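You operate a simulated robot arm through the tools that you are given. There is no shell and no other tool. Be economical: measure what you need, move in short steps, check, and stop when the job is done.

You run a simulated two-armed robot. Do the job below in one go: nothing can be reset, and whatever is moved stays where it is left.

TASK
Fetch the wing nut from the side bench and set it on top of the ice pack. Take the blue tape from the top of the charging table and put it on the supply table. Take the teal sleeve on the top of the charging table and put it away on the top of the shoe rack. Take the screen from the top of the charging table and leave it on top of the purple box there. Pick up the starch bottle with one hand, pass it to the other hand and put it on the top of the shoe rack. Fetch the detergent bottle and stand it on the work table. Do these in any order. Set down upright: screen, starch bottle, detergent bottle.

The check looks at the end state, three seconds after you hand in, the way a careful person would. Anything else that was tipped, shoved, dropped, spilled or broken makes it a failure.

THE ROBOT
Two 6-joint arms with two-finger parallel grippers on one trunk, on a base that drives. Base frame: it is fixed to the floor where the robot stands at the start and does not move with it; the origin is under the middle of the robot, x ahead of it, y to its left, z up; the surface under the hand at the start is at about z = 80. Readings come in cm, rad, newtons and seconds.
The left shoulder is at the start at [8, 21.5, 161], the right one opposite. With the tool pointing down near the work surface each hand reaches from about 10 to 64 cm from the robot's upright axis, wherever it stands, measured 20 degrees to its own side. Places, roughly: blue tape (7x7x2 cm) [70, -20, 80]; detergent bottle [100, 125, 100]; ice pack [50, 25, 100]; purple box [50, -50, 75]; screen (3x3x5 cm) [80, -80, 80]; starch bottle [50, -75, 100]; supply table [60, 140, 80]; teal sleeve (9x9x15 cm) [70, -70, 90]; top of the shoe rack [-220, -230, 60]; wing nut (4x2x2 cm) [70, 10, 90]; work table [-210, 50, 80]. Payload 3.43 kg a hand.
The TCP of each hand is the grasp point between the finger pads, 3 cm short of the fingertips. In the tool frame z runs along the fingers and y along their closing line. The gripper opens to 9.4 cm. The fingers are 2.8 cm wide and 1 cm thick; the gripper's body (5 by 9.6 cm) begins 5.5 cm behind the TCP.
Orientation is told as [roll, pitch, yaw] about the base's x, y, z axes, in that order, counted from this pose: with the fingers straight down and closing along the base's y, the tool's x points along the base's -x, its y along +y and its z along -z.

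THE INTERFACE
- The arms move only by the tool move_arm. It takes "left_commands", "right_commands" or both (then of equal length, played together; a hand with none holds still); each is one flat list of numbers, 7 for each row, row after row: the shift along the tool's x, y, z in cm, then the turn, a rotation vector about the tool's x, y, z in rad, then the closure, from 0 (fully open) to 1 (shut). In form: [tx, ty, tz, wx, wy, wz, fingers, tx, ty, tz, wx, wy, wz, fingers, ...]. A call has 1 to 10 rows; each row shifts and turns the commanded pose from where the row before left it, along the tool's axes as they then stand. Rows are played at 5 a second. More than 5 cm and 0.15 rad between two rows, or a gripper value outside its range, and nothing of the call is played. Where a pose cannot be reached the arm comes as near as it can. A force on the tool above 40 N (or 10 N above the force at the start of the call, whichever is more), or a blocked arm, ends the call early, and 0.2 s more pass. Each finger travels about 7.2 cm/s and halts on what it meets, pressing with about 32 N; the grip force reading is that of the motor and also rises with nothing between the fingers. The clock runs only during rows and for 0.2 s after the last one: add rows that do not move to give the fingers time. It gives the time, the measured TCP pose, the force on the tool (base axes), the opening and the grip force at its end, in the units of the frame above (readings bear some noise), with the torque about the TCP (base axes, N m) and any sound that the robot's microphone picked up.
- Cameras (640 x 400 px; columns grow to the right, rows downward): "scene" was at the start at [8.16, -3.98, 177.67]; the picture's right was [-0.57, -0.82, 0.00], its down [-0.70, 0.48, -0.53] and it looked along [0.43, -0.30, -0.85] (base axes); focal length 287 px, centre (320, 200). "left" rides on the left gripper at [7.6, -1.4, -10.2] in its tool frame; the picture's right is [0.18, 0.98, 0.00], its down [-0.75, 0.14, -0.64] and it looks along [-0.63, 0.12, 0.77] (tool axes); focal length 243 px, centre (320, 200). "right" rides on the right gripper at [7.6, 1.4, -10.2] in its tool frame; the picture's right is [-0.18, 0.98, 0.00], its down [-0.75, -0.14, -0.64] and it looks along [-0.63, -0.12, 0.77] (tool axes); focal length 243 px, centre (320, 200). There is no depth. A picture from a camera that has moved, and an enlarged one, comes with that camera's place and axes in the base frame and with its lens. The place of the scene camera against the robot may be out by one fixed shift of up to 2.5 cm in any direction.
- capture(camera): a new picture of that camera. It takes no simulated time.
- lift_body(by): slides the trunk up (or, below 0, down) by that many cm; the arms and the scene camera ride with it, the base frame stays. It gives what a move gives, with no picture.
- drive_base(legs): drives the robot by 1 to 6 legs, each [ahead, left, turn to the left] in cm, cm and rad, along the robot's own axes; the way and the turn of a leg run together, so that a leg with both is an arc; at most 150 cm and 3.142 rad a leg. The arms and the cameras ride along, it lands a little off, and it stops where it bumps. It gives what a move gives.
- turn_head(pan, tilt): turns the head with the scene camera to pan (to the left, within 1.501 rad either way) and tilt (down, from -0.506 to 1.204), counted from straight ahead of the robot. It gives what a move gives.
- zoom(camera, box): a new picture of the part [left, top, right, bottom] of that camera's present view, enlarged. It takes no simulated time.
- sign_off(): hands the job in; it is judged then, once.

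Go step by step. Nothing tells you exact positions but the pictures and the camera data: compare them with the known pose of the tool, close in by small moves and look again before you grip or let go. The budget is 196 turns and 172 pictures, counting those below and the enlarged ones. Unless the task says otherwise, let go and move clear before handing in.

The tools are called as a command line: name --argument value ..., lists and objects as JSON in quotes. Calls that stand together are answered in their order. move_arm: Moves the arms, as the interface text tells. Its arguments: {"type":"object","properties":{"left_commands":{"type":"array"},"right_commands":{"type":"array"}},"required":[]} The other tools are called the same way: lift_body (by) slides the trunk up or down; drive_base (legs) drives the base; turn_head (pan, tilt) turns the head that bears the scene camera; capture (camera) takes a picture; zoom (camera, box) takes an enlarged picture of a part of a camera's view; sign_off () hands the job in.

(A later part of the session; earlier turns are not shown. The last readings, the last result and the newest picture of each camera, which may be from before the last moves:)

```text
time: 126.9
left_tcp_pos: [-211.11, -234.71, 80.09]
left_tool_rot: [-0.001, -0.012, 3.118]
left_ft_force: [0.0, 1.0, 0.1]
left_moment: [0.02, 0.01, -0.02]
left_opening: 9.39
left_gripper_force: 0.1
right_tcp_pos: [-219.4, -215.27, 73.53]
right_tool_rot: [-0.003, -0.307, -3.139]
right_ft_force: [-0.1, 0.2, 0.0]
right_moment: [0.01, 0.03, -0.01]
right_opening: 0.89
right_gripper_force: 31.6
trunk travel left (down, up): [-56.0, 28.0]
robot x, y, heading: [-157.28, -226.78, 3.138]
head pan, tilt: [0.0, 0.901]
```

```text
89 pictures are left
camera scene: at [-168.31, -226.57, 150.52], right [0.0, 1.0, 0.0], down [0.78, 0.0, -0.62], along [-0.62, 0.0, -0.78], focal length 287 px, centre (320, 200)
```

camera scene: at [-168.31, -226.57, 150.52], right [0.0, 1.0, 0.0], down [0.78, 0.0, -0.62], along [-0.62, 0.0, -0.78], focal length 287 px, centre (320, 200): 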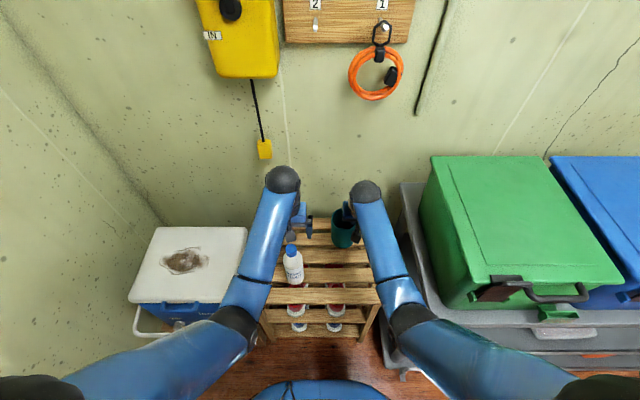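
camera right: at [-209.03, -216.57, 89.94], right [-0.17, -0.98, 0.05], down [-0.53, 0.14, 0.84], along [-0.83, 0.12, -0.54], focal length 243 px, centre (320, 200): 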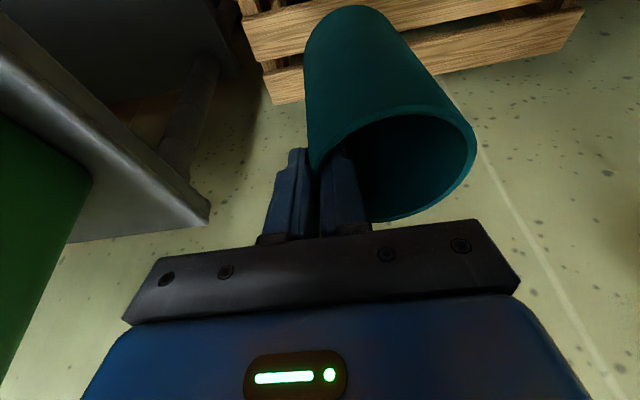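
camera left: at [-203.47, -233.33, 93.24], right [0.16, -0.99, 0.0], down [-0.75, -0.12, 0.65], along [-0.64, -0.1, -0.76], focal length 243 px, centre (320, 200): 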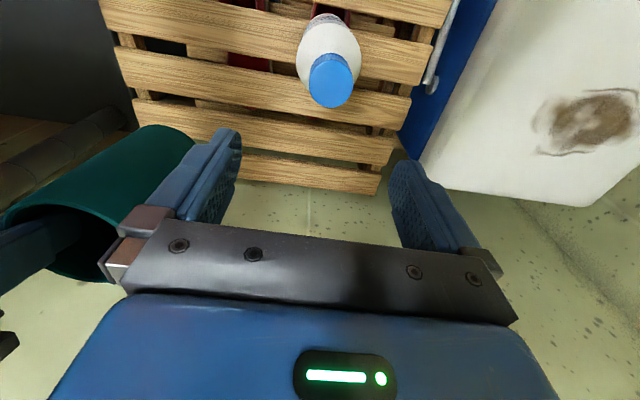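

move_arm --right_commands '[0.6, 0, 1.9, 0, 0, 0, 0.95, 0.45, 0, 1.43, 0, 0, 0, 0.95, 0, 0, 0, 0, 0, 0, 0.95]'

move_arm --right_commands '[0.15, 0, 0.48, 0, 0, 0, 0.95, 0.12, 0, 0.38, 0, 0, 0, 0.95]'

zoom --camera "scene" --box '[240, 200, 400, 320]'

```text
time: 127.7
left_tcp_pos: [-211.16, -234.8, 80.19]
left_tool_rot: [-0.001, -0.012, 3.122]
left_ft_force: [0.0, 0.7, -0.3]
left_moment: [-0.01, -0.01, -0.02]
left_opening: 9.37
left_gripper_force: 0.1
right_tcp_pos: [-219.43, -215.13, 70.12]
right_tool_rot: [-0.003, -0.305, -3.139]
right_ft_force: [0.0, -0.9, -0.6]
right_moment: [0.01, -0.01, 0.05]
right_opening: 0.86
right_gripper_force: 32.3
trunk travel left (down, up): [-56.0, 28.0]
robot x, y, heading: [-157.08, -226.78, 3.142]
head pan, tilt: [0.0, 0.901]
```

```text
time: 128.3
left_tcp_pos: [-210.93, -234.79, 80.13]
left_tool_rot: [0.001, -0.014, 3.119]
left_ft_force: [0.6, -0.1, 0.1]
left_moment: [0.01, 0.01, 0.0]
left_opening: 9.41
left_gripper_force: 0.1
right_tcp_pos: [-219.33, -215.14, 69.12]
right_tool_rot: [-0.006, -0.31, -3.14]
right_ft_force: [-0.1, 1.4, 4.8]
right_moment: [-0.09, -0.15, 0.03]
right_opening: 0.89
right_gripper_force: 31.8
trunk travel left (down, up): [-56.0, 28.0]
robot x, y, heading: [-157.33, -226.84, 3.145]
head pan, tilt: [0.0, 0.901]
```

```text
3.33 times, centred on (320, 260) of scene
camera zoom: at [-168.18, -226.56, 150.53], right [0.0, 1.0, 0.0], down [0.78, 0.0, -0.62], along [-0.62, 0.0, -0.78], focal length 956 px, centre (320, 0)
```

zoom: 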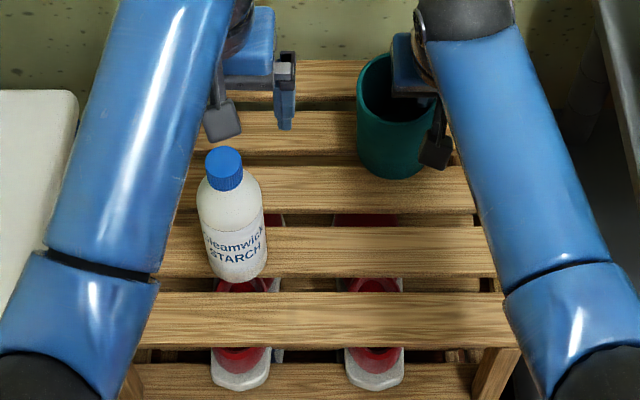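

The sleeve touches the slats. I open the right hand and rise.

move_arm --right_commands '[0, 0, 0, 0, 0, 0, 0.8, 0, 0, 0, 0, 0, 0, 0.65, 0, 0, 0, 0, 0, 0, 0.55, -0.6, 0, -1.9, 0, 0, 0, 0.55, -0.9, 0, -2.85, 0, 0, 0, 0.55, -0.9, 0, -2.85, 0, 0, 0, 0.55, 0, 0, 0, 0, 0, 0, 0.55]'

zoom --camera "scene" --box '[240, 200, 400, 320]'

capture --camera "right"

```text
time: 129.9
left_tcp_pos: [-211.01, -234.81, 80.12]
left_tool_rot: [0.0, -0.014, 3.119]
left_ft_force: [0.6, -0.7, 0.0]
left_moment: [-0.02, -0.01, 0.01]
left_opening: 9.4
left_gripper_force: 0.1
right_tcp_pos: [-219.34, -215.21, 77.26]
right_tool_rot: [-0.002, -0.306, -3.138]
right_ft_force: [0.5, 0.5, 0.5]
right_moment: [0.0, -0.01, 0.04]
right_opening: 4.25
right_gripper_force: 0.1
trunk travel left (down, up): [-56.0, 28.0]
robot x, y, heading: [-157.02, -226.67, 3.145]
head pan, tilt: [0.0, 0.901]
```

```text
3.33 times, centred on (320, 260) of scene
camera zoom: at [-168.33, -226.57, 150.51], right [0.0, 1.0, 0.0], down [0.78, 0.0, -0.62], along [-0.62, 0.0, -0.78], focal length 956 px, centre (320, 0)
```

zoom: 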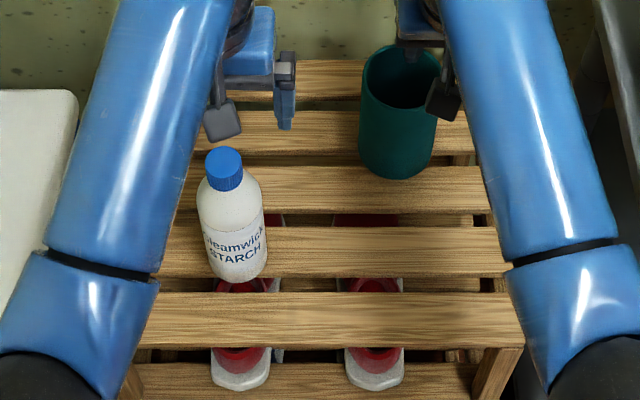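

```text
86 pictures are left
camera right: at [-208.94, -216.64, 84.71], right [-0.18, -0.98, 0.05], down [-0.53, 0.14, 0.84], along [-0.83, 0.12, -0.54], focal length 243 px, centre (320, 200)
```

right: 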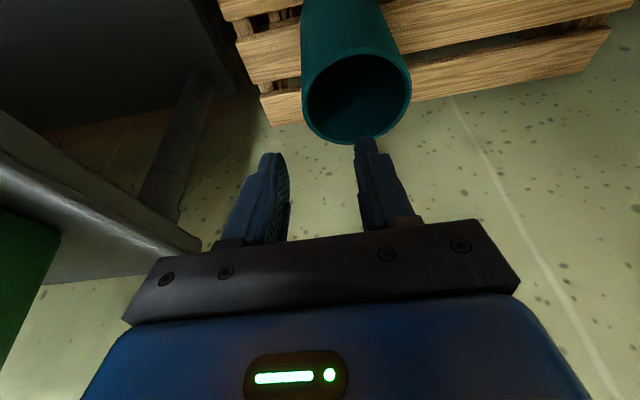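

Both stand well on the rack. I raise the trunk, back off, move over and turn back to the charging table.

lift_body --by 28

drive_base --legs '[[-75, 0, 0], [0, -130, 0], [0, 0, 3.14]]'

turn_head --pan 0.0 --tilt 0.6

capture --camera "scene"

```text
time: 132.7
left_tcp_pos: [-211.02, -234.76, 108.03]
left_tool_rot: [0.0, -0.012, 3.119]
left_ft_force: [0.5, 0.0, 0.4]
left_moment: [0.02, -0.01, 0.02]
left_opening: 9.42
left_gripper_force: 0.0
right_tcp_pos: [-219.24, -215.24, 105.35]
right_tool_rot: [-0.005, -0.306, -3.14]
right_ft_force: [-0.1, 0.9, -0.4]
right_moment: [-0.05, 0.0, -0.02]
right_opening: 4.19
right_gripper_force: 0.1
trunk travel left (down, up): [-84.0, 0.0]
robot x, y, heading: [-157.4, -226.39, 3.144]
head pan, tilt: [0.0, 0.901]
```

```text
time: 150.2
left_tcp_pos: [-27.81, -89.96, 108.24]
left_tool_rot: [0.001, -0.011, -0.066]
left_ft_force: [0.2, 0.8, 0.5]
left_moment: [0.01, 0.01, 0.03]
left_opening: 9.39
left_gripper_force: 0.1
right_tcp_pos: [-20.43, -109.68, 105.32]
right_tool_rot: [-0.003, -0.305, -0.044]
right_ft_force: [0.3, 0.0, 0.2]
right_moment: [0.03, -0.01, 0.01]
right_opening: 4.23
right_gripper_force: 0.1
trunk travel left (down, up): [-84.0, 0.0]
robot x, y, heading: [-82.02, -95.81, -0.043]
head pan, tilt: [0.0, 0.901]
```

```text
time: 151.0
left_tcp_pos: [-27.86, -89.94, 108.05]
left_tool_rot: [0.0, -0.013, -0.066]
left_ft_force: [-0.5, -0.3, -0.1]
left_moment: [0.0, 0.01, 0.02]
left_opening: 9.44
left_gripper_force: 0.0
right_tcp_pos: [-20.43, -109.65, 105.23]
right_tool_rot: [-0.004, -0.307, -0.044]
right_ft_force: [0.8, 0.3, -0.1]
right_moment: [-0.04, 0.0, -0.03]
right_opening: 4.23
right_gripper_force: 0.0
trunk travel left (down, up): [-84.0, 0.0]
robot x, y, heading: [-81.57, -95.62, -0.042]
head pan, tilt: [0.0, 0.6]
```

```text
85 pictures are left
camera scene: at [-70.61, -96.34, 180.98], right [-0.05, -1.0, 0.0], down [-0.57, 0.03, -0.82], along [0.82, -0.04, -0.57], focal length 287 px, centre (320, 200)
```

scene: 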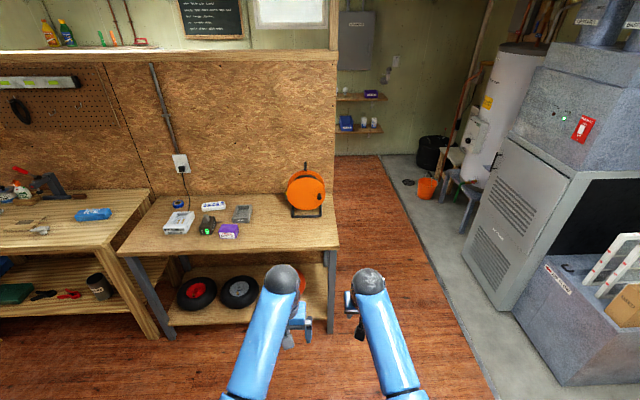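

drive_base --legs '[[0, 0, 0.042], [0, 34, 0], [74, 0, 0]]'

capture --camera "right"

turn_head --pan -0.3 --tilt 0.8

capture --camera "scene"

```text
time: 157.3
left_tcp_pos: [46.7, -53.76, 108.3]
left_tool_rot: [0.002, -0.013, -0.027]
left_ft_force: [-1.2, 0.1, 0.0]
left_moment: [0.0, -0.01, 0.02]
left_opening: 9.4
left_gripper_force: 0.1
right_tcp_pos: [54.88, -73.26, 105.26]
right_tool_rot: [-0.004, -0.309, -0.004]
right_ft_force: [-0.3, 0.5, 0.2]
right_moment: [-0.02, -0.01, 0.02]
right_opening: 4.23
right_gripper_force: 0.1
trunk travel left (down, up): [-84.0, 0.0]
robot x, y, heading: [-7.12, -61.24, -0.008]
head pan, tilt: [0.0, 0.6]
```

```text
84 pictures are left
camera right: at [44.52, -71.68, 112.76], right [0.18, 0.98, 0.05], down [0.52, -0.14, 0.84], along [0.83, -0.12, -0.54], focal length 243 px, centre (320, 200)
```

right: 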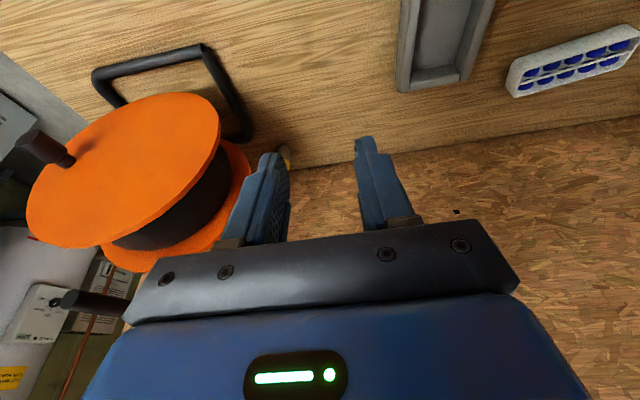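

```text
time: 158.1
left_tcp_pos: [46.91, -53.69, 108.12]
left_tool_rot: [0.0, -0.012, -0.028]
left_ft_force: [-0.4, 0.0, -1.1]
left_moment: [0.01, -0.01, 0.01]
left_opening: 9.45
left_gripper_force: 0.2
right_tcp_pos: [54.94, -73.29, 105.27]
right_tool_rot: [-0.003, -0.304, -0.005]
right_ft_force: [0.2, 0.0, 0.0]
right_moment: [0.03, -0.02, 0.0]
right_opening: 4.25
right_gripper_force: 0.0
trunk travel left (down, up): [-84.0, 0.0]
robot x, y, heading: [-6.87, -61.56, -0.007]
head pan, tilt: [-0.3, 0.799]
```

```text
83 pictures are left
camera scene: at [3.26, -64.12, 179.31], right [-0.3, -0.95, 0.0], down [-0.68, 0.22, -0.7], along [0.66, -0.21, -0.72], focal length 287 px, centre (320, 200)
```

scene: 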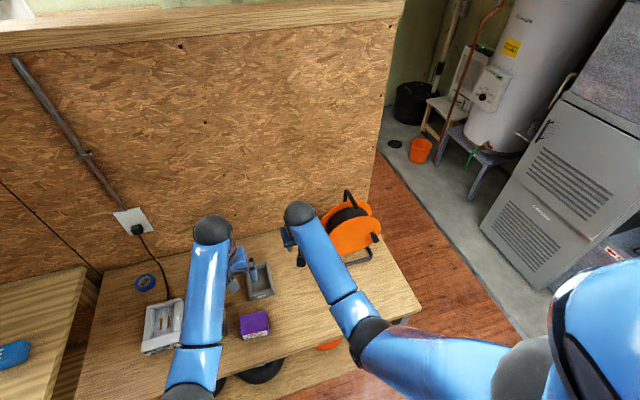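

move_arm --left_commands '[0, 4, 0, 0, 0, 0, 0, 0, 4, 0, 0, 0, 0, 0, 0, 4, 0, 0, 0, 0, 0, 0, 0, 0, 0, 0, 0, 0]' --right_commands '[0, 4, 0, 0, 0, 0, 0.5, 0, 3, 0, 0, 0, 0, 0.5, 0, 0, 0, 0, -0.15, 0, 0.5, 0, 0, 0, 0, -0.15, 0, 0.5]'

capture --camera "right"

```text
time: 159.1
left_tcp_pos: [47.26, -41.85, 108.33]
left_tool_rot: [0.002, -0.017, -0.029]
left_ft_force: [-0.4, 0.2, 0.9]
left_moment: [-0.01, 0.0, 0.03]
left_opening: 9.4
left_gripper_force: 0.1
right_tcp_pos: [54.94, -66.44, 105.37]
right_tool_rot: [-0.002, -0.609, -0.004]
right_ft_force: [-0.4, -0.1, 0.1]
right_moment: [0.05, 0.02, -0.01]
right_opening: 4.7
right_gripper_force: 0.0
trunk travel left (down, up): [-84.0, 0.0]
robot x, y, heading: [-7.13, -61.74, -0.011]
head pan, tilt: [-0.3, 0.799]
```

```text
82 pictures are left
camera right: at [42.91, -64.86, 109.39], right [0.16, 0.98, 0.1], down [0.25, -0.14, 0.96], along [0.96, -0.12, -0.27], focal length 243 px, centre (320, 200)
```

right: 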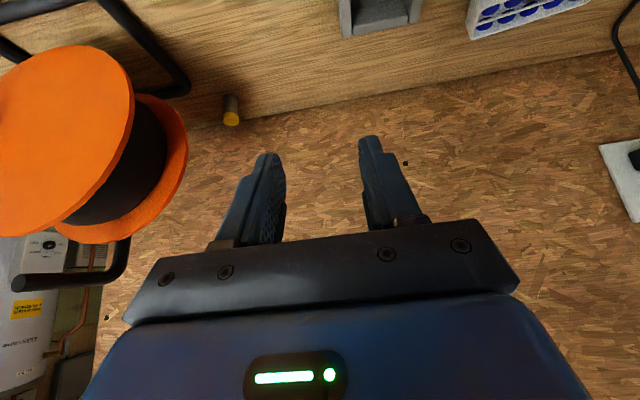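

zoom --camera "right" --box '[170, 70, 290, 145]'

```text
5.33 times, centred on (230, 108) of right
camera zoom: at [42.91, -64.86, 109.39], right [0.16, 0.98, 0.1], down [0.25, -0.14, 0.96], along [0.96, -0.12, -0.27], focal length 1294 px, centre (800, 693)
```

zoom: 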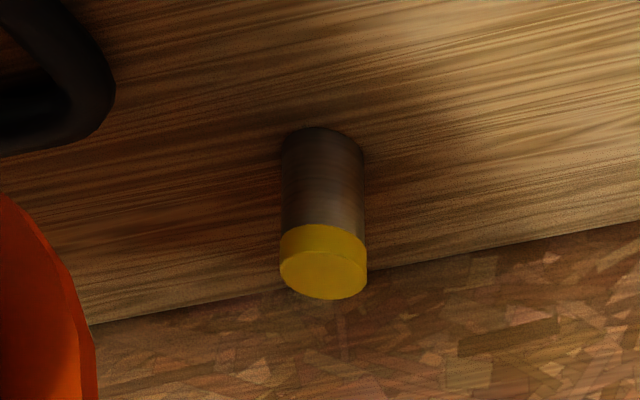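

The screen is the small grey cylinder with yellow top at about [76, -82.4]. I drive ahead and lower the trunk by 15.

drive_base --legs '[[9.5, 0, 0.01]]'

lift_body --by -14

move_arm --right_commands '[0, -4, 0, 0, 0, 0, 0.5, 0, -4, 0, 0, 0, 0, 0.5, 0, -4, 0, 0, 0, 0, 0.5, 0, -3.5, 0, 0, 0, 0, 0.5, 0, 0, 0, 0, 0, 0, 0.5]'

capture --camera "right"

```text
time: 160.2
left_tcp_pos: [55.6, -41.22, 108.55]
left_tool_rot: [0.0, -0.025, -0.018]
left_ft_force: [-0.9, 0.5, 0.3]
left_moment: [0.0, -0.08, 0.0]
left_opening: 9.39
left_gripper_force: 0.1
right_tcp_pos: [63.63, -65.52, 105.8]
right_tool_rot: [-0.004, -0.613, 0.008]
right_ft_force: [-0.6, -0.6, 0.4]
right_moment: [-0.05, -0.02, -0.03]
right_opening: 4.72
right_gripper_force: 0.1
trunk travel left (down, up): [-84.0, 0.0]
robot x, y, heading: [2.14, -61.68, 0.002]
head pan, tilt: [-0.3, 0.799]
```

```text
time: 161.9
left_tcp_pos: [56.43, -41.11, 94.05]
left_tool_rot: [0.0, -0.014, -0.017]
left_ft_force: [-0.1, 0.3, 0.2]
left_moment: [0.01, 0.0, 0.01]
left_opening: 9.41
left_gripper_force: 0.1
right_tcp_pos: [64.53, -65.54, 91.34]
right_tool_rot: [-0.003, -0.607, 0.01]
right_ft_force: [0.2, 0.3, 0.4]
right_moment: [0.01, 0.01, 0.01]
right_opening: 4.67
right_gripper_force: 0.0
trunk travel left (down, up): [-70.0, 14.0]
robot x, y, heading: [2.66, -61.76, 0.005]
head pan, tilt: [-0.3, 0.799]
```

```text
time: 163.1
left_tcp_pos: [56.5, -41.01, 94.06]
left_tool_rot: [0.001, -0.016, -0.017]
left_ft_force: [0.1, -0.3, -0.4]
left_moment: [0.01, -0.02, -0.01]
left_opening: 9.42
left_gripper_force: 0.0
right_tcp_pos: [64.55, -80.94, 91.43]
right_tool_rot: [-0.006, -0.606, 0.01]
right_ft_force: [-1.9, 2.1, -0.1]
right_moment: [-0.05, -0.03, -0.15]
right_opening: 4.7
right_gripper_force: 0.1
trunk travel left (down, up): [-70.0, 14.0]
robot x, y, heading: [2.28, -61.77, 0.005]
head pan, tilt: [-0.3, 0.799]
```

```text
80 pictures are left
camera right: at [52.38, -79.6, 95.43], right [0.14, 0.98, 0.1], down [0.26, -0.14, 0.96], along [0.96, -0.11, -0.27], focal length 243 px, centre (320, 200)
```

right: 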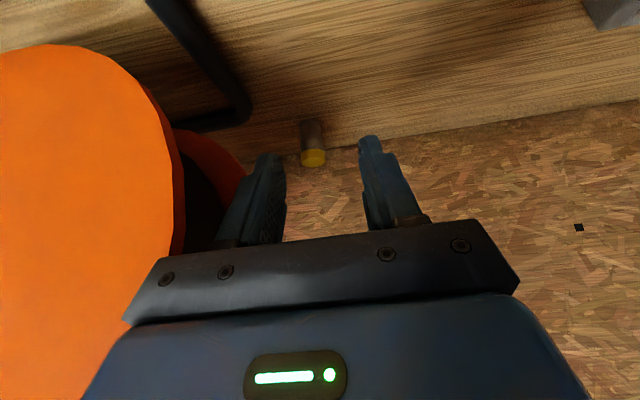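

I feel a slight side touch, probably the reel; I back off left at once and check.

move_arm --right_commands '[0, 3, 0, 0, 0, 0, 0.5, 0, 3, 0, 0, 0, 0, 0.5, 0, 0, 0, 0, 0, 0, 0.5]'

capture --camera "scene"

capture --camera "right"

```text
time: 163.9
left_tcp_pos: [56.54, -41.1, 94.12]
left_tool_rot: [0.0, -0.017, -0.017]
left_ft_force: [0.3, 0.2, 0.2]
left_moment: [0.0, -0.01, -0.02]
left_opening: 9.38
left_gripper_force: 0.1
right_tcp_pos: [64.5, -75.26, 91.43]
right_tool_rot: [-0.002, -0.607, 0.007]
right_ft_force: [-0.1, 0.9, -0.2]
right_moment: [-0.01, 0.02, 0.01]
right_opening: 4.69
right_gripper_force: 0.0
trunk travel left (down, up): [-70.0, 14.0]
robot x, y, heading: [2.43, -61.69, 0.004]
head pan, tilt: [-0.3, 0.799]
```

```text
79 pictures are left
camera scene: at [12.62, -64.06, 165.3], right [-0.29, -0.96, 0.0], down [-0.69, 0.21, -0.7], along [0.67, -0.2, -0.72], focal length 287 px, centre (320, 200)
```

scene: 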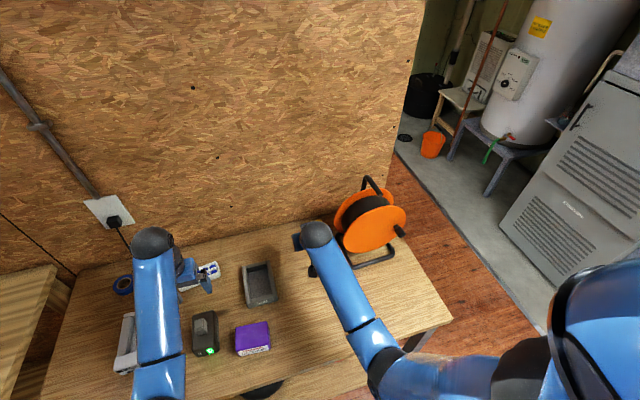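

```text
78 pictures are left
camera right: at [52.41, -73.81, 95.44], right [0.15, 0.98, 0.1], down [0.25, -0.14, 0.96], along [0.96, -0.11, -0.27], focal length 243 px, centre (320, 200)
```

right: 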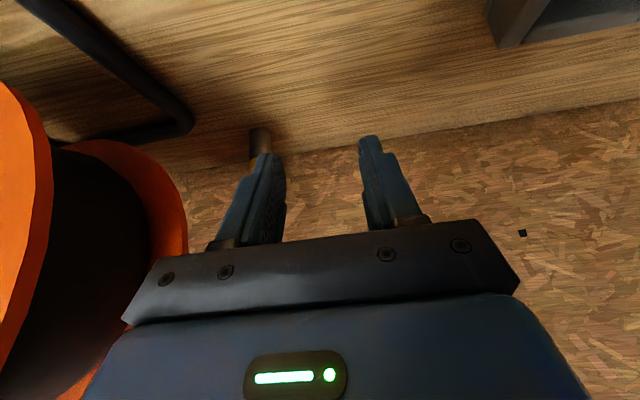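

I turn the hand to approach from the left side, away from the reel.

move_arm --right_commands '[0, 0, 0, 0.0713, 0, 0.1025, 0.5, 0, 0, 0, 0.0713, 0, 0.1025, 0.5, 0, 0, 0, 0.0713, 0, 0.1025, 0.5, 0, 0, 0, 0.0713, 0, 0.1025, 0.5, 0, 0, 0, 0, 0, 0, 0.5]'

capture --camera "right"

```text
time: 165.1
left_tcp_pos: [56.47, -41.09, 94.18]
left_tool_rot: [0.001, -0.017, -0.016]
left_ft_force: [0.2, -0.1, 0.3]
left_moment: [0.02, 0.01, 0.0]
left_opening: 9.42
left_gripper_force: 0.0
right_tcp_pos: [64.5, -75.03, 91.37]
right_tool_rot: [-0.006, -0.607, -0.492]
right_ft_force: [-0.7, -0.1, 0.5]
right_moment: [0.0, -0.02, -0.01]
right_opening: 4.72
right_gripper_force: 0.1
trunk travel left (down, up): [-70.0, 14.0]
robot x, y, heading: [2.2, -61.62, 0.005]
head pan, tilt: [-0.3, 0.799]
```

```text
77 pictures are left
camera right: at [54.57, -68.07, 95.32], right [0.6, 0.79, 0.1], down [0.16, -0.24, 0.96], along [0.78, -0.56, -0.27], focal length 243 px, centre (320, 200)
```

right: 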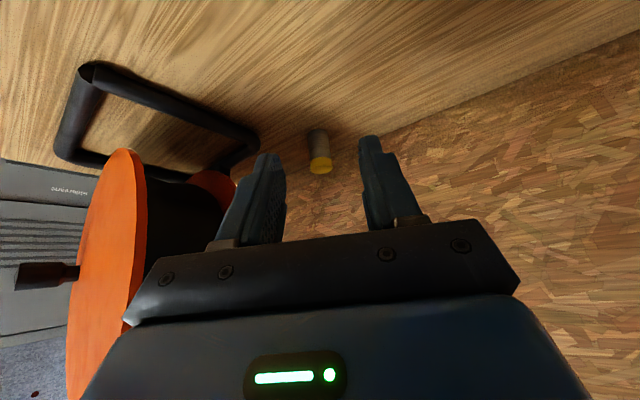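

move_arm --right_commands '[-3, -0.6, 2.5, 0, 0, 0, 0.4, -3.09, -0.66, 2.5, 0, 0, 0, 0.4, 0, 0, 3, 0, 0, 0, 0.4, 0, 0, 0, 0, 0, 0, 0.4]'

capture --camera "right"

```text
time: 166.1
left_tcp_pos: [56.41, -41.18, 94.12]
left_tool_rot: [0.0, -0.016, -0.017]
left_ft_force: [-0.4, -0.4, -0.2]
left_moment: [0.0, -0.04, 0.0]
left_opening: 9.4
left_gripper_force: 0.1
right_tcp_pos: [72.34, -80.88, 88.27]
right_tool_rot: [-0.005, -0.607, -0.492]
right_ft_force: [0.5, -0.3, -0.5]
right_moment: [0.01, -0.01, 0.0]
right_opening: 5.66
right_gripper_force: 0.0
trunk travel left (down, up): [-70.0, 14.0]
robot x, y, heading: [2.42, -61.69, 0.006]
head pan, tilt: [-0.3, 0.799]
```

```text
76 pictures are left
camera right: at [62.41, -73.76, 92.21], right [0.6, 0.79, 0.1], down [0.16, -0.24, 0.96], along [0.79, -0.56, -0.27], focal length 243 px, centre (320, 200)
```

right: 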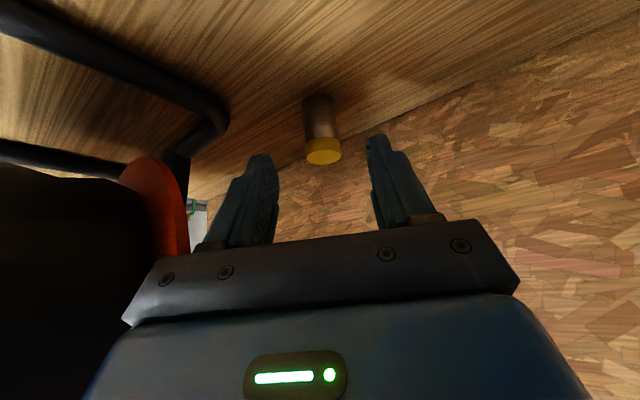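

move_arm --right_commands '[-0.2, 0.1, 3, 0, 0, 0, 0.4, -0.15, 0.1, 2, 0, 0, 0, 0.4, 0, 0, 1.2, 0, 0, 0, 0.4, 0, 0, 0, 0, 0, 0, 0.4]'

capture --camera "right"

```text
time: 167.1
left_tcp_pos: [56.42, -41.04, 93.99]
left_tool_rot: [0.0, -0.017, -0.017]
left_ft_force: [0.4, -0.7, 0.6]
left_moment: [0.0, -0.01, 0.0]
left_opening: 9.4
left_gripper_force: 0.2
right_tcp_pos: [75.98, -82.4, 83.31]
right_tool_rot: [-0.005, -0.609, -0.49]
right_ft_force: [0.5, 0.1, -0.1]
right_moment: [-0.01, 0.02, 0.0]
right_opening: 5.63
right_gripper_force: 0.0
trunk travel left (down, up): [-70.0, 14.0]
robot x, y, heading: [2.52, -61.51, 0.001]
head pan, tilt: [-0.3, 0.799]
```

```text
75 pictures are left
camera right: at [65.94, -75.42, 87.3], right [0.6, 0.79, 0.1], down [0.16, -0.24, 0.96], along [0.79, -0.56, -0.27], focal length 243 px, centre (320, 200)
```

right: 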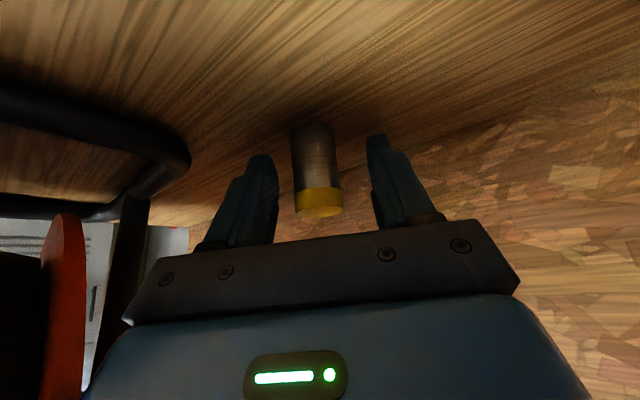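

move_arm --right_commands '[0, 0, 0, 0, 0, 0, 0.55, 0, 0, 0, 0, 0, 0, 0.7, 0, 0, 0, 0, 0, 0, 0.85, 0, 0, 0, 0, 0, 0, 0.85, 0, 0, 0, 0, 0, 0, 0.85]'

capture --camera "right"

```text
time: 168.3
left_tcp_pos: [56.49, -41.07, 93.97]
left_tool_rot: [0.001, -0.016, -0.017]
left_ft_force: [-0.7, 0.1, 0.5]
left_moment: [-0.02, 0.0, 0.02]
left_opening: 9.41
left_gripper_force: 0.2
right_tcp_pos: [75.88, -82.48, 83.36]
right_tool_rot: [-0.005, -0.607, -0.491]
right_ft_force: [-0.4, -0.7, -0.1]
right_moment: [-0.03, 0.01, 0.01]
right_opening: 2.49
right_gripper_force: 32.1
trunk travel left (down, up): [-70.0, 14.0]
robot x, y, heading: [2.47, -61.69, 0.001]
head pan, tilt: [-0.3, 0.799]
```

```text
74 pictures are left
camera right: at [65.93, -75.41, 87.29], right [0.6, 0.79, 0.1], down [0.16, -0.24, 0.96], along [0.79, -0.56, -0.27], focal length 243 px, centre (320, 200)
```

right: 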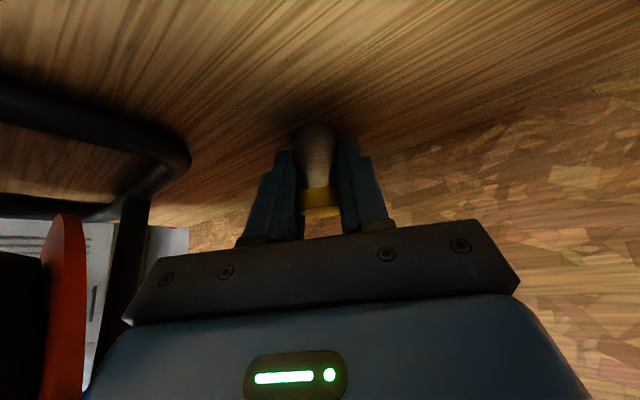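

Gripped. I lift it and withdraw toward the purple box.

move_arm --right_commands '[-1.14, 0, -1.64, 0, 0, 0, 0.85, -2.3, 0, -3.3, 0, 0, 0, 0.85, -2.3, 0, -3.3, 0, 0, 0, 0.85, 0, 0, -4, 0, 0, 0, 0.85, 2, 1, -3, 0, 0, 0, 0.85, 3, 1, -2, 0, 0, 0, 0.85, 3, 1, -2, 0, 0, 0, 0.85, 0, 0, 0, 0, 0, 0, 0.85]'

capture --camera "right"

capture --camera "scene"

```text
time: 170.1
left_tcp_pos: [56.5, -41.18, 94.09]
left_tool_rot: [0.0, -0.016, -0.017]
left_ft_force: [-0.2, -0.9, -0.4]
left_moment: [0.01, 0.01, 0.01]
left_opening: 9.4
left_gripper_force: 0.0
right_tcp_pos: [65.88, -73.65, 97.75]
right_tool_rot: [-0.006, -0.607, -0.491]
right_ft_force: [-1.1, -0.1, -1.3]
right_moment: [0.03, 0.0, 0.0]
right_opening: 2.45
right_gripper_force: 32.0
trunk travel left (down, up): [-70.0, 14.0]
robot x, y, heading: [2.51, -61.64, 0.007]
head pan, tilt: [-0.3, 0.799]
```

```text
73 pictures are left
camera right: at [55.91, -66.51, 101.76], right [0.6, 0.79, 0.1], down [0.16, -0.24, 0.96], along [0.79, -0.56, -0.27], focal length 243 px, centre (320, 200)
```

right: 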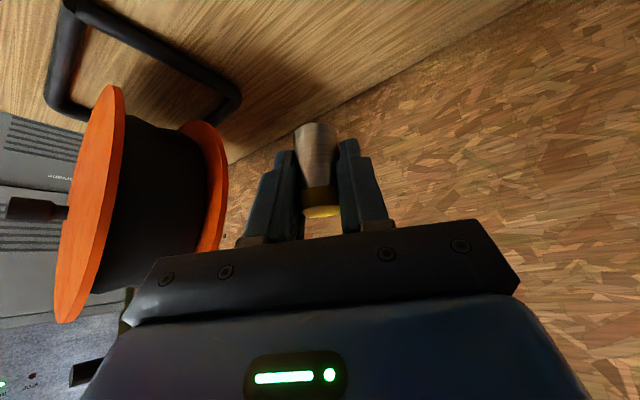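

```text
72 pictures are left
camera scene: at [12.63, -64.03, 165.3], right [-0.29, -0.96, 0.0], down [-0.69, 0.21, -0.7], along [0.67, -0.2, -0.72], focal length 287 px, centre (320, 200)
```

scene: 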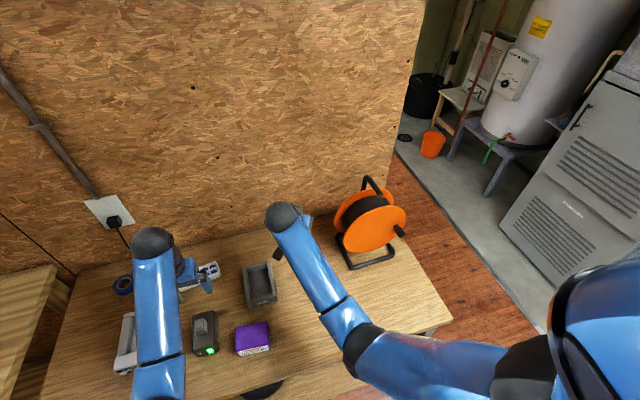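

move_arm --right_commands '[0, 0, 0, -0.0713, 0, -0.1025, 0.85, 0, 0, 0, -0.0713, 0, -0.1025, 0.85, 0, 0, 0, -0.0713, 0, -0.1025, 0.85, 0, 0, 0, -0.0713, 0, -0.1025, 0.85, 0, 0, 0, 0, 0, 0, 0.85]' --left_commands '[0, 2, 0, 0, 0, 0, 0, 0, 2, 0, 0, 0, 0, 0, 0, 2, 0, 0, 0, 0, 0, 0, 0, 0, 0, 0, 0, 0, 0, 0, 0, 0, 0, 0, 0]'

move_arm --right_commands '[2.87, 2.74, -2.35, 0, 0, 0, 0.85, 2.87, 2.74, -2.35, 0, 0, 0, 0.85, 2.87, 2.74, -2.35, 0, 0, 0, 0.85, 2.87, 2.74, -2.35, 0, 0, 0, 0.85, 2.87, 2.74, -2.35, 0, 0, 0, 0.85, 2.87, 2.74, -2.35, 0, 0, 0, 0.85, 2.87, 2.74, -2.35, 0, 0, 0, 0.85, 0, 0, 0, 0, 0, 0, 0.85]'

capture --camera "right"

```text
time: 171.3
left_tcp_pos: [56.53, -35.31, 94.04]
left_tool_rot: [0.002, -0.016, -0.018]
left_ft_force: [-0.1, -0.1, 0.5]
left_moment: [0.01, 0.02, -0.02]
left_opening: 9.41
left_gripper_force: 0.1
right_tcp_pos: [65.93, -73.53, 97.78]
right_tool_rot: [-0.005, -0.604, 0.011]
right_ft_force: [-0.7, 0.4, -0.5]
right_moment: [0.0, 0.04, 0.0]
right_opening: 2.45
right_gripper_force: 31.7
trunk travel left (down, up): [-70.0, 14.0]
robot x, y, heading: [2.37, -61.67, 0.002]
head pan, tilt: [-0.3, 0.799]
```

```text
time: 173.1
left_tcp_pos: [56.61, -35.29, 94.08]
left_tool_rot: [0.001, -0.016, -0.016]
left_ft_force: [-0.1, -0.7, -0.1]
left_moment: [-0.01, 0.01, -0.04]
left_opening: 9.37
left_gripper_force: 0.1
right_tcp_pos: [39.88, -54.86, 99.74]
right_tool_rot: [-0.003, -0.606, 0.008]
right_ft_force: [0.5, 0.0, 0.0]
right_moment: [-0.02, 0.0, 0.03]
right_opening: 2.44
right_gripper_force: 32.0
trunk travel left (down, up): [-70.0, 14.0]
robot x, y, heading: [2.89, -61.78, 0.003]
head pan, tilt: [-0.3, 0.799]
```

```text
71 pictures are left
camera right: at [27.8, -53.42, 103.88], right [0.15, 0.98, 0.1], down [0.26, -0.14, 0.96], along [0.96, -0.11, -0.27], focal length 243 px, centre (320, 200)
```

right: 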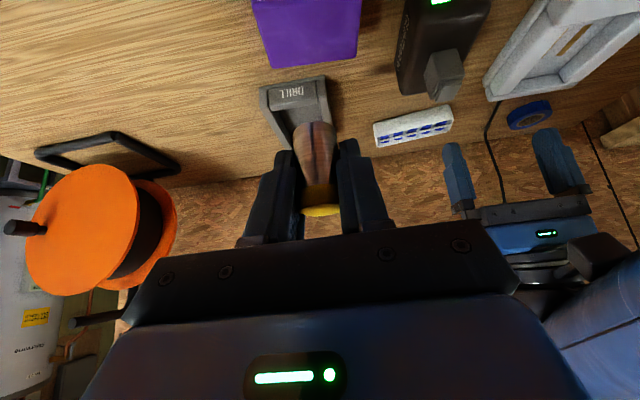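

The purple box top is about x 41.5–48, y -58…-50, z 84. I bring the screen over its centre.

move_arm --right_commands '[0.25, 0.2, 3.27, 0, 0, 0, 0.85, 0.25, 0.2, 3.27, 0, 0, 0, 0.85, 0.25, 0.2, 3.27, 0, 0, 0, 0.85, 0, 0, 0, 0, 0, 0, 0.85]'

capture --camera "right"

zoom --camera "scene" --box '[190, 280, 350, 380]'

```text
time: 174.1
left_tcp_pos: [56.58, -35.29, 94.1]
left_tool_rot: [-0.001, -0.017, -0.017]
left_ft_force: [0.6, 0.5, -1.0]
left_moment: [0.0, 0.03, -0.03]
left_opening: 9.4
left_gripper_force: 0.1
right_tcp_pos: [44.88, -54.04, 91.25]
right_tool_rot: [-0.005, -0.605, 0.008]
right_ft_force: [0.1, -0.2, 0.4]
right_moment: [0.0, 0.01, 0.0]
right_opening: 2.46
right_gripper_force: 31.9
trunk travel left (down, up): [-70.0, 14.0]
robot x, y, heading: [2.44, -61.73, 0.006]
head pan, tilt: [-0.3, 0.799]
```

```text
70 pictures are left
camera right: at [32.74, -52.6, 95.17], right [0.15, 0.98, 0.1], down [0.25, -0.14, 0.96], along [0.96, -0.11, -0.27], focal length 243 px, centre (320, 200)
```

right: 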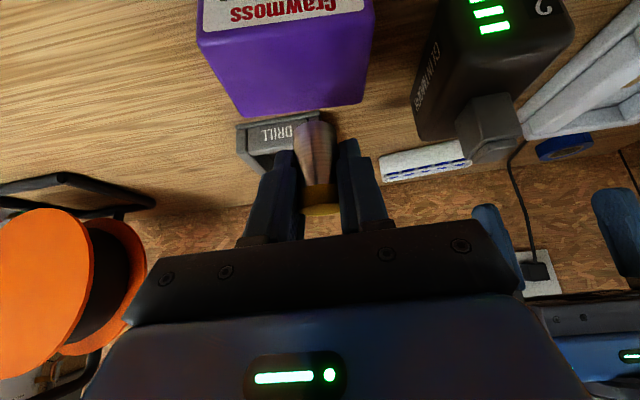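

```text
4.00 times, centred on (270, 330) of scene
camera zoom: at [12.58, -63.99, 165.31], right [-0.29, -0.96, 0.0], down [-0.69, 0.21, -0.7], along [0.67, -0.2, -0.72], focal length 1147 px, centre (520, -320)
```

zoom: 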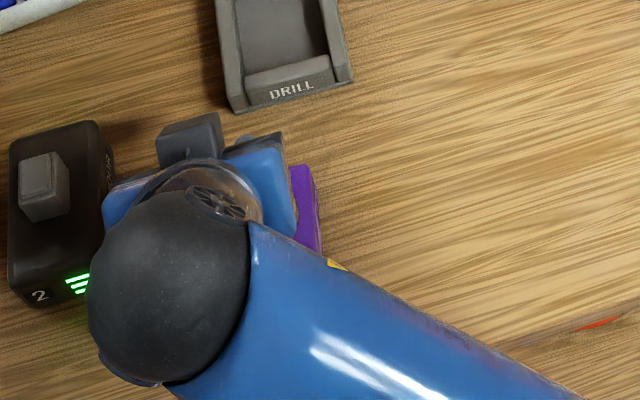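

move_arm --right_commands '[0.95, -0.4, 1.1, 0, 0, 0, 0.85, 0.85, 0, 1.23, 0, 0, 0, 0.85, 0.17, 0, 0.25, 0, 0, 0, 0.85, 0, 0, 0, 0, 0, 0, 0.85]'

move_arm --right_commands '[0.17, 0, 0.25, 0, 0, 0, 0.85, 0, 0, 0, 0, 0, 0, 0.85]'

capture --camera "right"

```text
time: 175.1
left_tcp_pos: [56.63, -35.26, 94.03]
left_tool_rot: [0.0, -0.017, -0.017]
left_ft_force: [-0.4, -0.4, 0.0]
left_moment: [-0.01, 0.03, 0.0]
left_opening: 9.41
left_gripper_force: 0.0
right_tcp_pos: [44.66, -54.39, 88.22]
right_tool_rot: [-0.003, -0.609, 0.008]
right_ft_force: [0.6, 0.1, 9.3]
right_moment: [0.02, 0.05, -0.02]
right_opening: 2.44
right_gripper_force: 32.0
trunk travel left (down, up): [-70.0, 14.0]
robot x, y, heading: [2.16, -61.35, 0.003]
head pan, tilt: [-0.3, 0.799]
```

```text
time: 175.7
left_tcp_pos: [56.46, -35.38, 94.14]
left_tool_rot: [0.002, -0.016, -0.017]
left_ft_force: [0.0, -0.1, -0.3]
left_moment: [0.02, -0.02, 0.02]
left_opening: 9.41
left_gripper_force: 0.0
right_tcp_pos: [44.81, -54.36, 88.09]
right_tool_rot: [0.0, -0.612, 0.006]
right_ft_force: [5.0, -1.0, 27.9]
right_moment: [-0.01, -0.02, 0.04]
right_opening: 2.45
right_gripper_force: 31.7
trunk travel left (down, up): [-70.0, 14.0]
robot x, y, heading: [2.3, -61.57, 0.003]
head pan, tilt: [-0.3, 0.799]
```

```text
68 pictures are left
camera right: at [32.61, -52.97, 92.06], right [0.14, 0.98, 0.11], down [0.25, -0.14, 0.96], along [0.96, -0.11, -0.26], focal length 243 px, centre (320, 200)
```

right: 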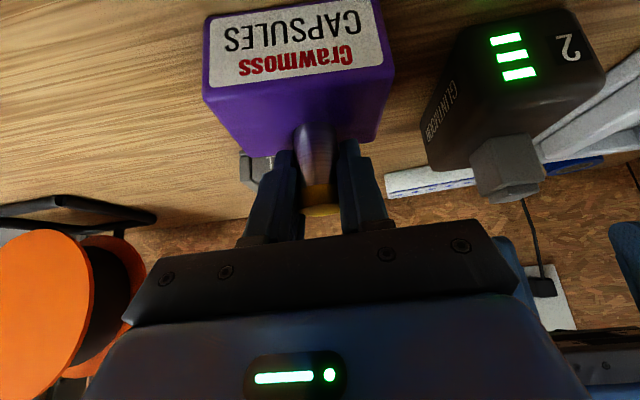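

The screen sits a little toward the back edge; I lift slightly, shift back 1.2 cm and set it again.

move_arm --right_commands '[-0.4, 0, -0.6, 0, 0, 0, 0.85, 0.98, 0, -0.68, 0, 0, 0, 0.85, 0.12, 0, 0.17, 0, 0, 0, 0.85, 0, 0, 0, 0, 0, 0, 0.85]'

move_arm --right_commands '[0.1, 0, 0.14, 0, 0, 0, 0.85, 0, 0, 0, 0, 0, 0, 0.85]'

```text
time: 176.7
left_tcp_pos: [56.58, -35.26, 94.06]
left_tool_rot: [-0.001, -0.015, -0.017]
left_ft_force: [0.2, 0.1, -0.6]
left_moment: [-0.02, 0.01, 0.0]
left_opening: 9.39
left_gripper_force: 0.0
right_tcp_pos: [43.59, -54.41, 88.18]
right_tool_rot: [-0.005, -0.602, 0.009]
right_ft_force: [1.0, -0.4, 0.5]
right_moment: [-0.02, 0.02, 0.01]
right_opening: 2.46
right_gripper_force: 32.0
trunk travel left (down, up): [-70.0, 14.0]
robot x, y, heading: [2.37, -61.77, 0.004]
head pan, tilt: [-0.3, 0.799]
```

```text
time: 177.3
left_tcp_pos: [56.66, -35.27, 94.06]
left_tool_rot: [0.0, -0.017, -0.017]
left_ft_force: [-0.4, -0.9, 0.1]
left_moment: [0.01, 0.0, 0.02]
left_opening: 9.39
left_gripper_force: 0.1
right_tcp_pos: [43.58, -54.43, 88.16]
right_tool_rot: [-0.004, -0.606, 0.01]
right_ft_force: [-0.7, -0.2, 1.6]
right_moment: [-0.04, 0.04, 0.04]
right_opening: 2.43
right_gripper_force: 32.4
trunk travel left (down, up): [-70.0, 14.0]
robot x, y, heading: [2.32, -61.79, 0.006]
head pan, tilt: [-0.3, 0.799]
```

move_arm --right_commands '[0, 0, 0, 0, 0, 0, 0.7, 0, 0, 0, 0, 0, 0, 0.6, 0, 0, 0, 0, 0, 0, 0.5, 0, 0, 0, 0, 0, 0, 0.5]'

capture --camera "right"

```text
time: 178.3
left_tcp_pos: [56.67, -35.18, 94.02]
left_tool_rot: [-0.001, -0.015, -0.018]
left_ft_force: [0.3, 0.2, -0.1]
left_moment: [0.0, 0.01, 0.02]
left_opening: 9.39
left_gripper_force: 0.0
right_tcp_pos: [43.73, -54.4, 88.18]
right_tool_rot: [-0.004, -0.605, 0.009]
right_ft_force: [0.7, -0.3, 0.2]
right_moment: [0.03, -0.01, -0.01]
right_opening: 4.69
right_gripper_force: 0.2
trunk travel left (down, up): [-70.0, 14.0]
robot x, y, heading: [2.52, -61.66, 0.003]
head pan, tilt: [-0.3, 0.799]
```

```text
67 pictures are left
camera right: at [31.54, -52.97, 92.19], right [0.15, 0.98, 0.1], down [0.25, -0.14, 0.96], along [0.96, -0.11, -0.27], focal length 243 px, centre (320, 200)
```

right: 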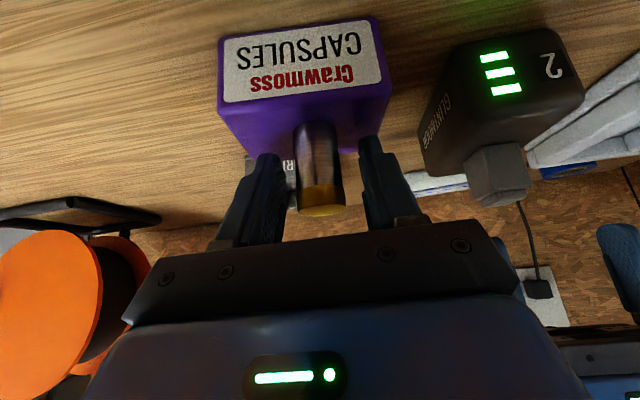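

The screen stands upright on the purple box. I withdraw the hand back and up.

move_arm --right_commands '[0, 0, -2.5, 0, 0, 0, 0.4, 0, 0, -4, 0, 0, 0, 0.2, 0, 0, -4, 0, 0, 0, 0, 0, -3, -2, 0, 0, 0, 0, 0, -4, 0, 0, 0, 0, 0, 0, 0, 0, 0, 0, 0, 0]'

zoom --camera "scene" --box '[60, 230, 380, 400]'

```text
time: 179.7
left_tcp_pos: [56.63, -35.22, 94.03]
left_tool_rot: [0.0, -0.017, -0.015]
left_ft_force: [-0.4, 0.4, 0.5]
left_moment: [-0.01, 0.0, -0.03]
left_opening: 9.42
left_gripper_force: 0.1
right_tcp_pos: [36.44, -61.53, 98.46]
right_tool_rot: [-0.006, -0.605, 0.008]
right_ft_force: [0.5, -0.2, 0.1]
right_moment: [-0.04, 0.01, -0.01]
right_opening: 9.4
right_gripper_force: 0.0
trunk travel left (down, up): [-70.0, 14.0]
robot x, y, heading: [2.5, -61.41, 0.004]
head pan, tilt: [-0.3, 0.799]
```

```text
2.00 times, centred on (220, 315) of scene
camera zoom: at [12.63, -63.9, 165.3], right [-0.29, -0.96, 0.0], down [-0.69, 0.21, -0.7], along [0.67, -0.2, -0.72], focal length 574 px, centre (520, -30)
```

zoom: 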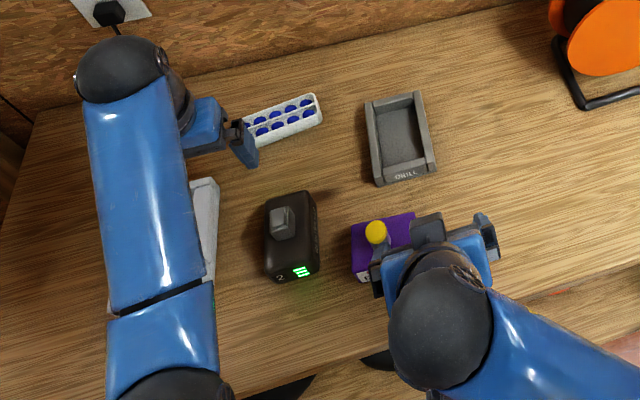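

Screen done. Next the tape: I drive left 21 cm and tilt the left hand forward.

drive_base --legs '[[0, 21, 0]]'

move_arm --left_commands '[0, 0, 0, 0, -0.15, 0, 0, 0, 0, 0, 0, -0.15, 0, 0, 0, 0, 0, 0, -0.15, 0, 0, 0, 0, 0, 0, -0.15, 0, 0, 0, 0, 0, 0, 0, 0, 0]'

capture --camera "left"

```text
time: 181.3
left_tcp_pos: [56.75, -14.84, 94.05]
left_tool_rot: [0.003, -0.016, -0.022]
left_ft_force: [-0.2, 0.0, 0.0]
left_moment: [0.05, 0.0, 0.01]
left_opening: 9.41
left_gripper_force: 0.0
right_tcp_pos: [36.45, -40.96, 98.58]
right_tool_rot: [-0.002, -0.605, 0.002]
right_ft_force: [0.6, -0.2, 0.3]
right_moment: [0.0, 0.01, 0.03]
right_opening: 9.39
right_gripper_force: 0.1
trunk travel left (down, up): [-70.0, 14.0]
robot x, y, heading: [2.53, -40.5, -0.008]
head pan, tilt: [-0.3, 0.799]
```

```text
time: 182.5
left_tcp_pos: [56.71, -14.67, 94.12]
left_tool_rot: [0.002, -0.616, -0.023]
left_ft_force: [-0.5, 0.5, -0.4]
left_moment: [0.02, 0.01, 0.02]
left_opening: 9.41
left_gripper_force: 0.1
right_tcp_pos: [36.51, -40.71, 98.38]
right_tool_rot: [-0.004, -0.607, 0.004]
right_ft_force: [0.0, -0.7, 0.9]
right_moment: [0.01, -0.01, -0.02]
right_opening: 9.38
right_gripper_force: 0.1
trunk travel left (down, up): [-70.0, 14.0]
robot x, y, heading: [2.22, -40.55, -0.003]
head pan, tilt: [-0.3, 0.799]
```

```text
65 pictures are left
camera left: at [44.43, -15.83, 98.03], right [-0.13, 0.99, -0.11], down [0.25, 0.13, 0.96], along [0.96, 0.1, -0.26], focal length 243 px, centre (320, 200)
```

left: 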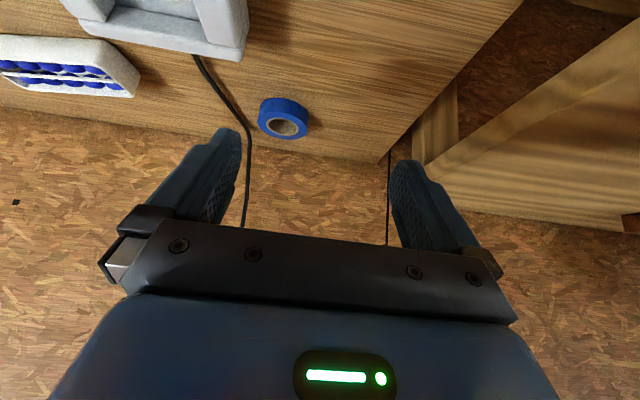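

move_arm --left_commands '[-1.9, -1.35, 3.83, 0, 0, 0, 0.12, -1.9, -1.35, 3.83, 0, 0, 0, 0.12, -1.9, -1.35, 3.83, 0, 0, 0, 0.12, 0, 0, 0, 0, 0, 0, 0.12]'

capture --camera "left"

```text
time: 183.5
left_tcp_pos: [68.05, -18.95, 87.82]
left_tool_rot: [-0.001, -0.616, -0.024]
left_ft_force: [-0.2, 0.2, 0.9]
left_moment: [0.02, 0.02, 0.02]
left_opening: 8.28
left_gripper_force: 0.1
right_tcp_pos: [36.52, -40.71, 98.42]
right_tool_rot: [-0.006, -0.606, 0.002]
right_ft_force: [-0.6, -1.1, 0.5]
right_moment: [0.02, -0.03, 0.02]
right_opening: 9.41
right_gripper_force: 0.1
trunk travel left (down, up): [-70.0, 14.0]
robot x, y, heading: [2.45, -40.76, -0.002]
head pan, tilt: [-0.3, 0.799]
```

```text
64 pictures are left
camera left: at [55.73, -20.03, 91.74], right [-0.13, 0.99, -0.11], down [0.25, 0.14, 0.96], along [0.96, 0.1, -0.26], focal length 243 px, centre (320, 200)
```

left: 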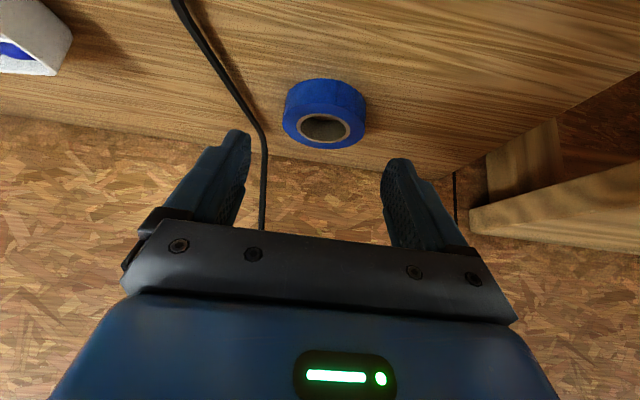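

move_arm --left_commands '[0.54, 0.05, 2.2, 0, 0, 0, 0.12, 0.45, 0.05, 1.7, 0, 0, 0, 0.12, 0, 0, 0, 0, 0, 0, 0.12]'

capture --camera "left"

```text
time: 184.3
left_tcp_pos: [69.35, -18.79, 84.26]
left_tool_rot: [0.0, -0.615, -0.024]
left_ft_force: [0.1, 0.5, -1.0]
left_moment: [0.01, 0.0, -0.01]
left_opening: 8.28
left_gripper_force: 0.0
right_tcp_pos: [36.38, -40.68, 98.49]
right_tool_rot: [-0.005, -0.604, 0.004]
right_ft_force: [0.7, 0.6, -0.1]
right_moment: [0.02, -0.02, 0.0]
right_opening: 9.43
right_gripper_force: 0.0
trunk travel left (down, up): [-70.0, 14.0]
robot x, y, heading: [2.28, -40.63, 0.003]
head pan, tilt: [-0.3, 0.799]
```

```text
63 pictures are left
camera left: at [56.98, -19.98, 88.19], right [-0.13, 0.99, -0.11], down [0.25, 0.14, 0.96], along [0.96, 0.1, -0.26], focal length 243 px, centre (320, 200)
```

left: 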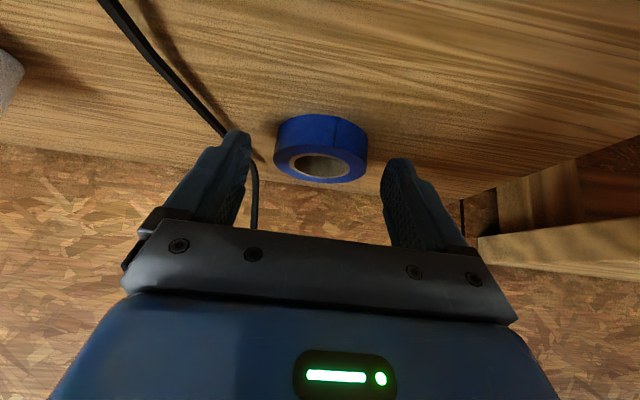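

move_arm --left_commands '[0.35, 0, 0.5, 0, 0, 0, 0.12, 0, 0, 0, 0, 0, 0, 0.2, 0, 0, 0, 0, 0, 0, 0.35, 0, 0, 0, 0, 0, 0, 0.5, 0, 0, 0, 0, 0, 0, 0.5]'

capture --camera "left"

```text
time: 185.5
left_tcp_pos: [69.41, -18.83, 83.62]
left_tool_rot: [0.0, -0.617, -0.024]
left_ft_force: [-0.3, -0.6, 1.6]
left_moment: [-0.02, -0.03, -0.03]
left_opening: 5.94
left_gripper_force: 32.2
right_tcp_pos: [36.57, -40.77, 98.45]
right_tool_rot: [-0.005, -0.605, 0.006]
right_ft_force: [0.6, -0.3, 0.0]
right_moment: [0.02, -0.01, -0.04]
right_opening: 9.4
right_gripper_force: 0.1
trunk travel left (down, up): [-70.0, 14.0]
robot x, y, heading: [2.68, -40.73, -0.002]
head pan, tilt: [-0.3, 0.799]
```

```text
62 pictures are left
camera left: at [57.06, -19.96, 87.55], right [-0.13, 0.99, -0.11], down [0.25, 0.14, 0.96], along [0.96, 0.1, -0.26], focal length 243 px, centre (320, 200)
```

left: 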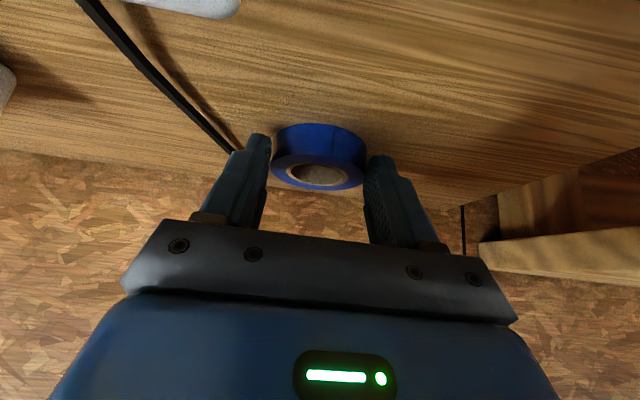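

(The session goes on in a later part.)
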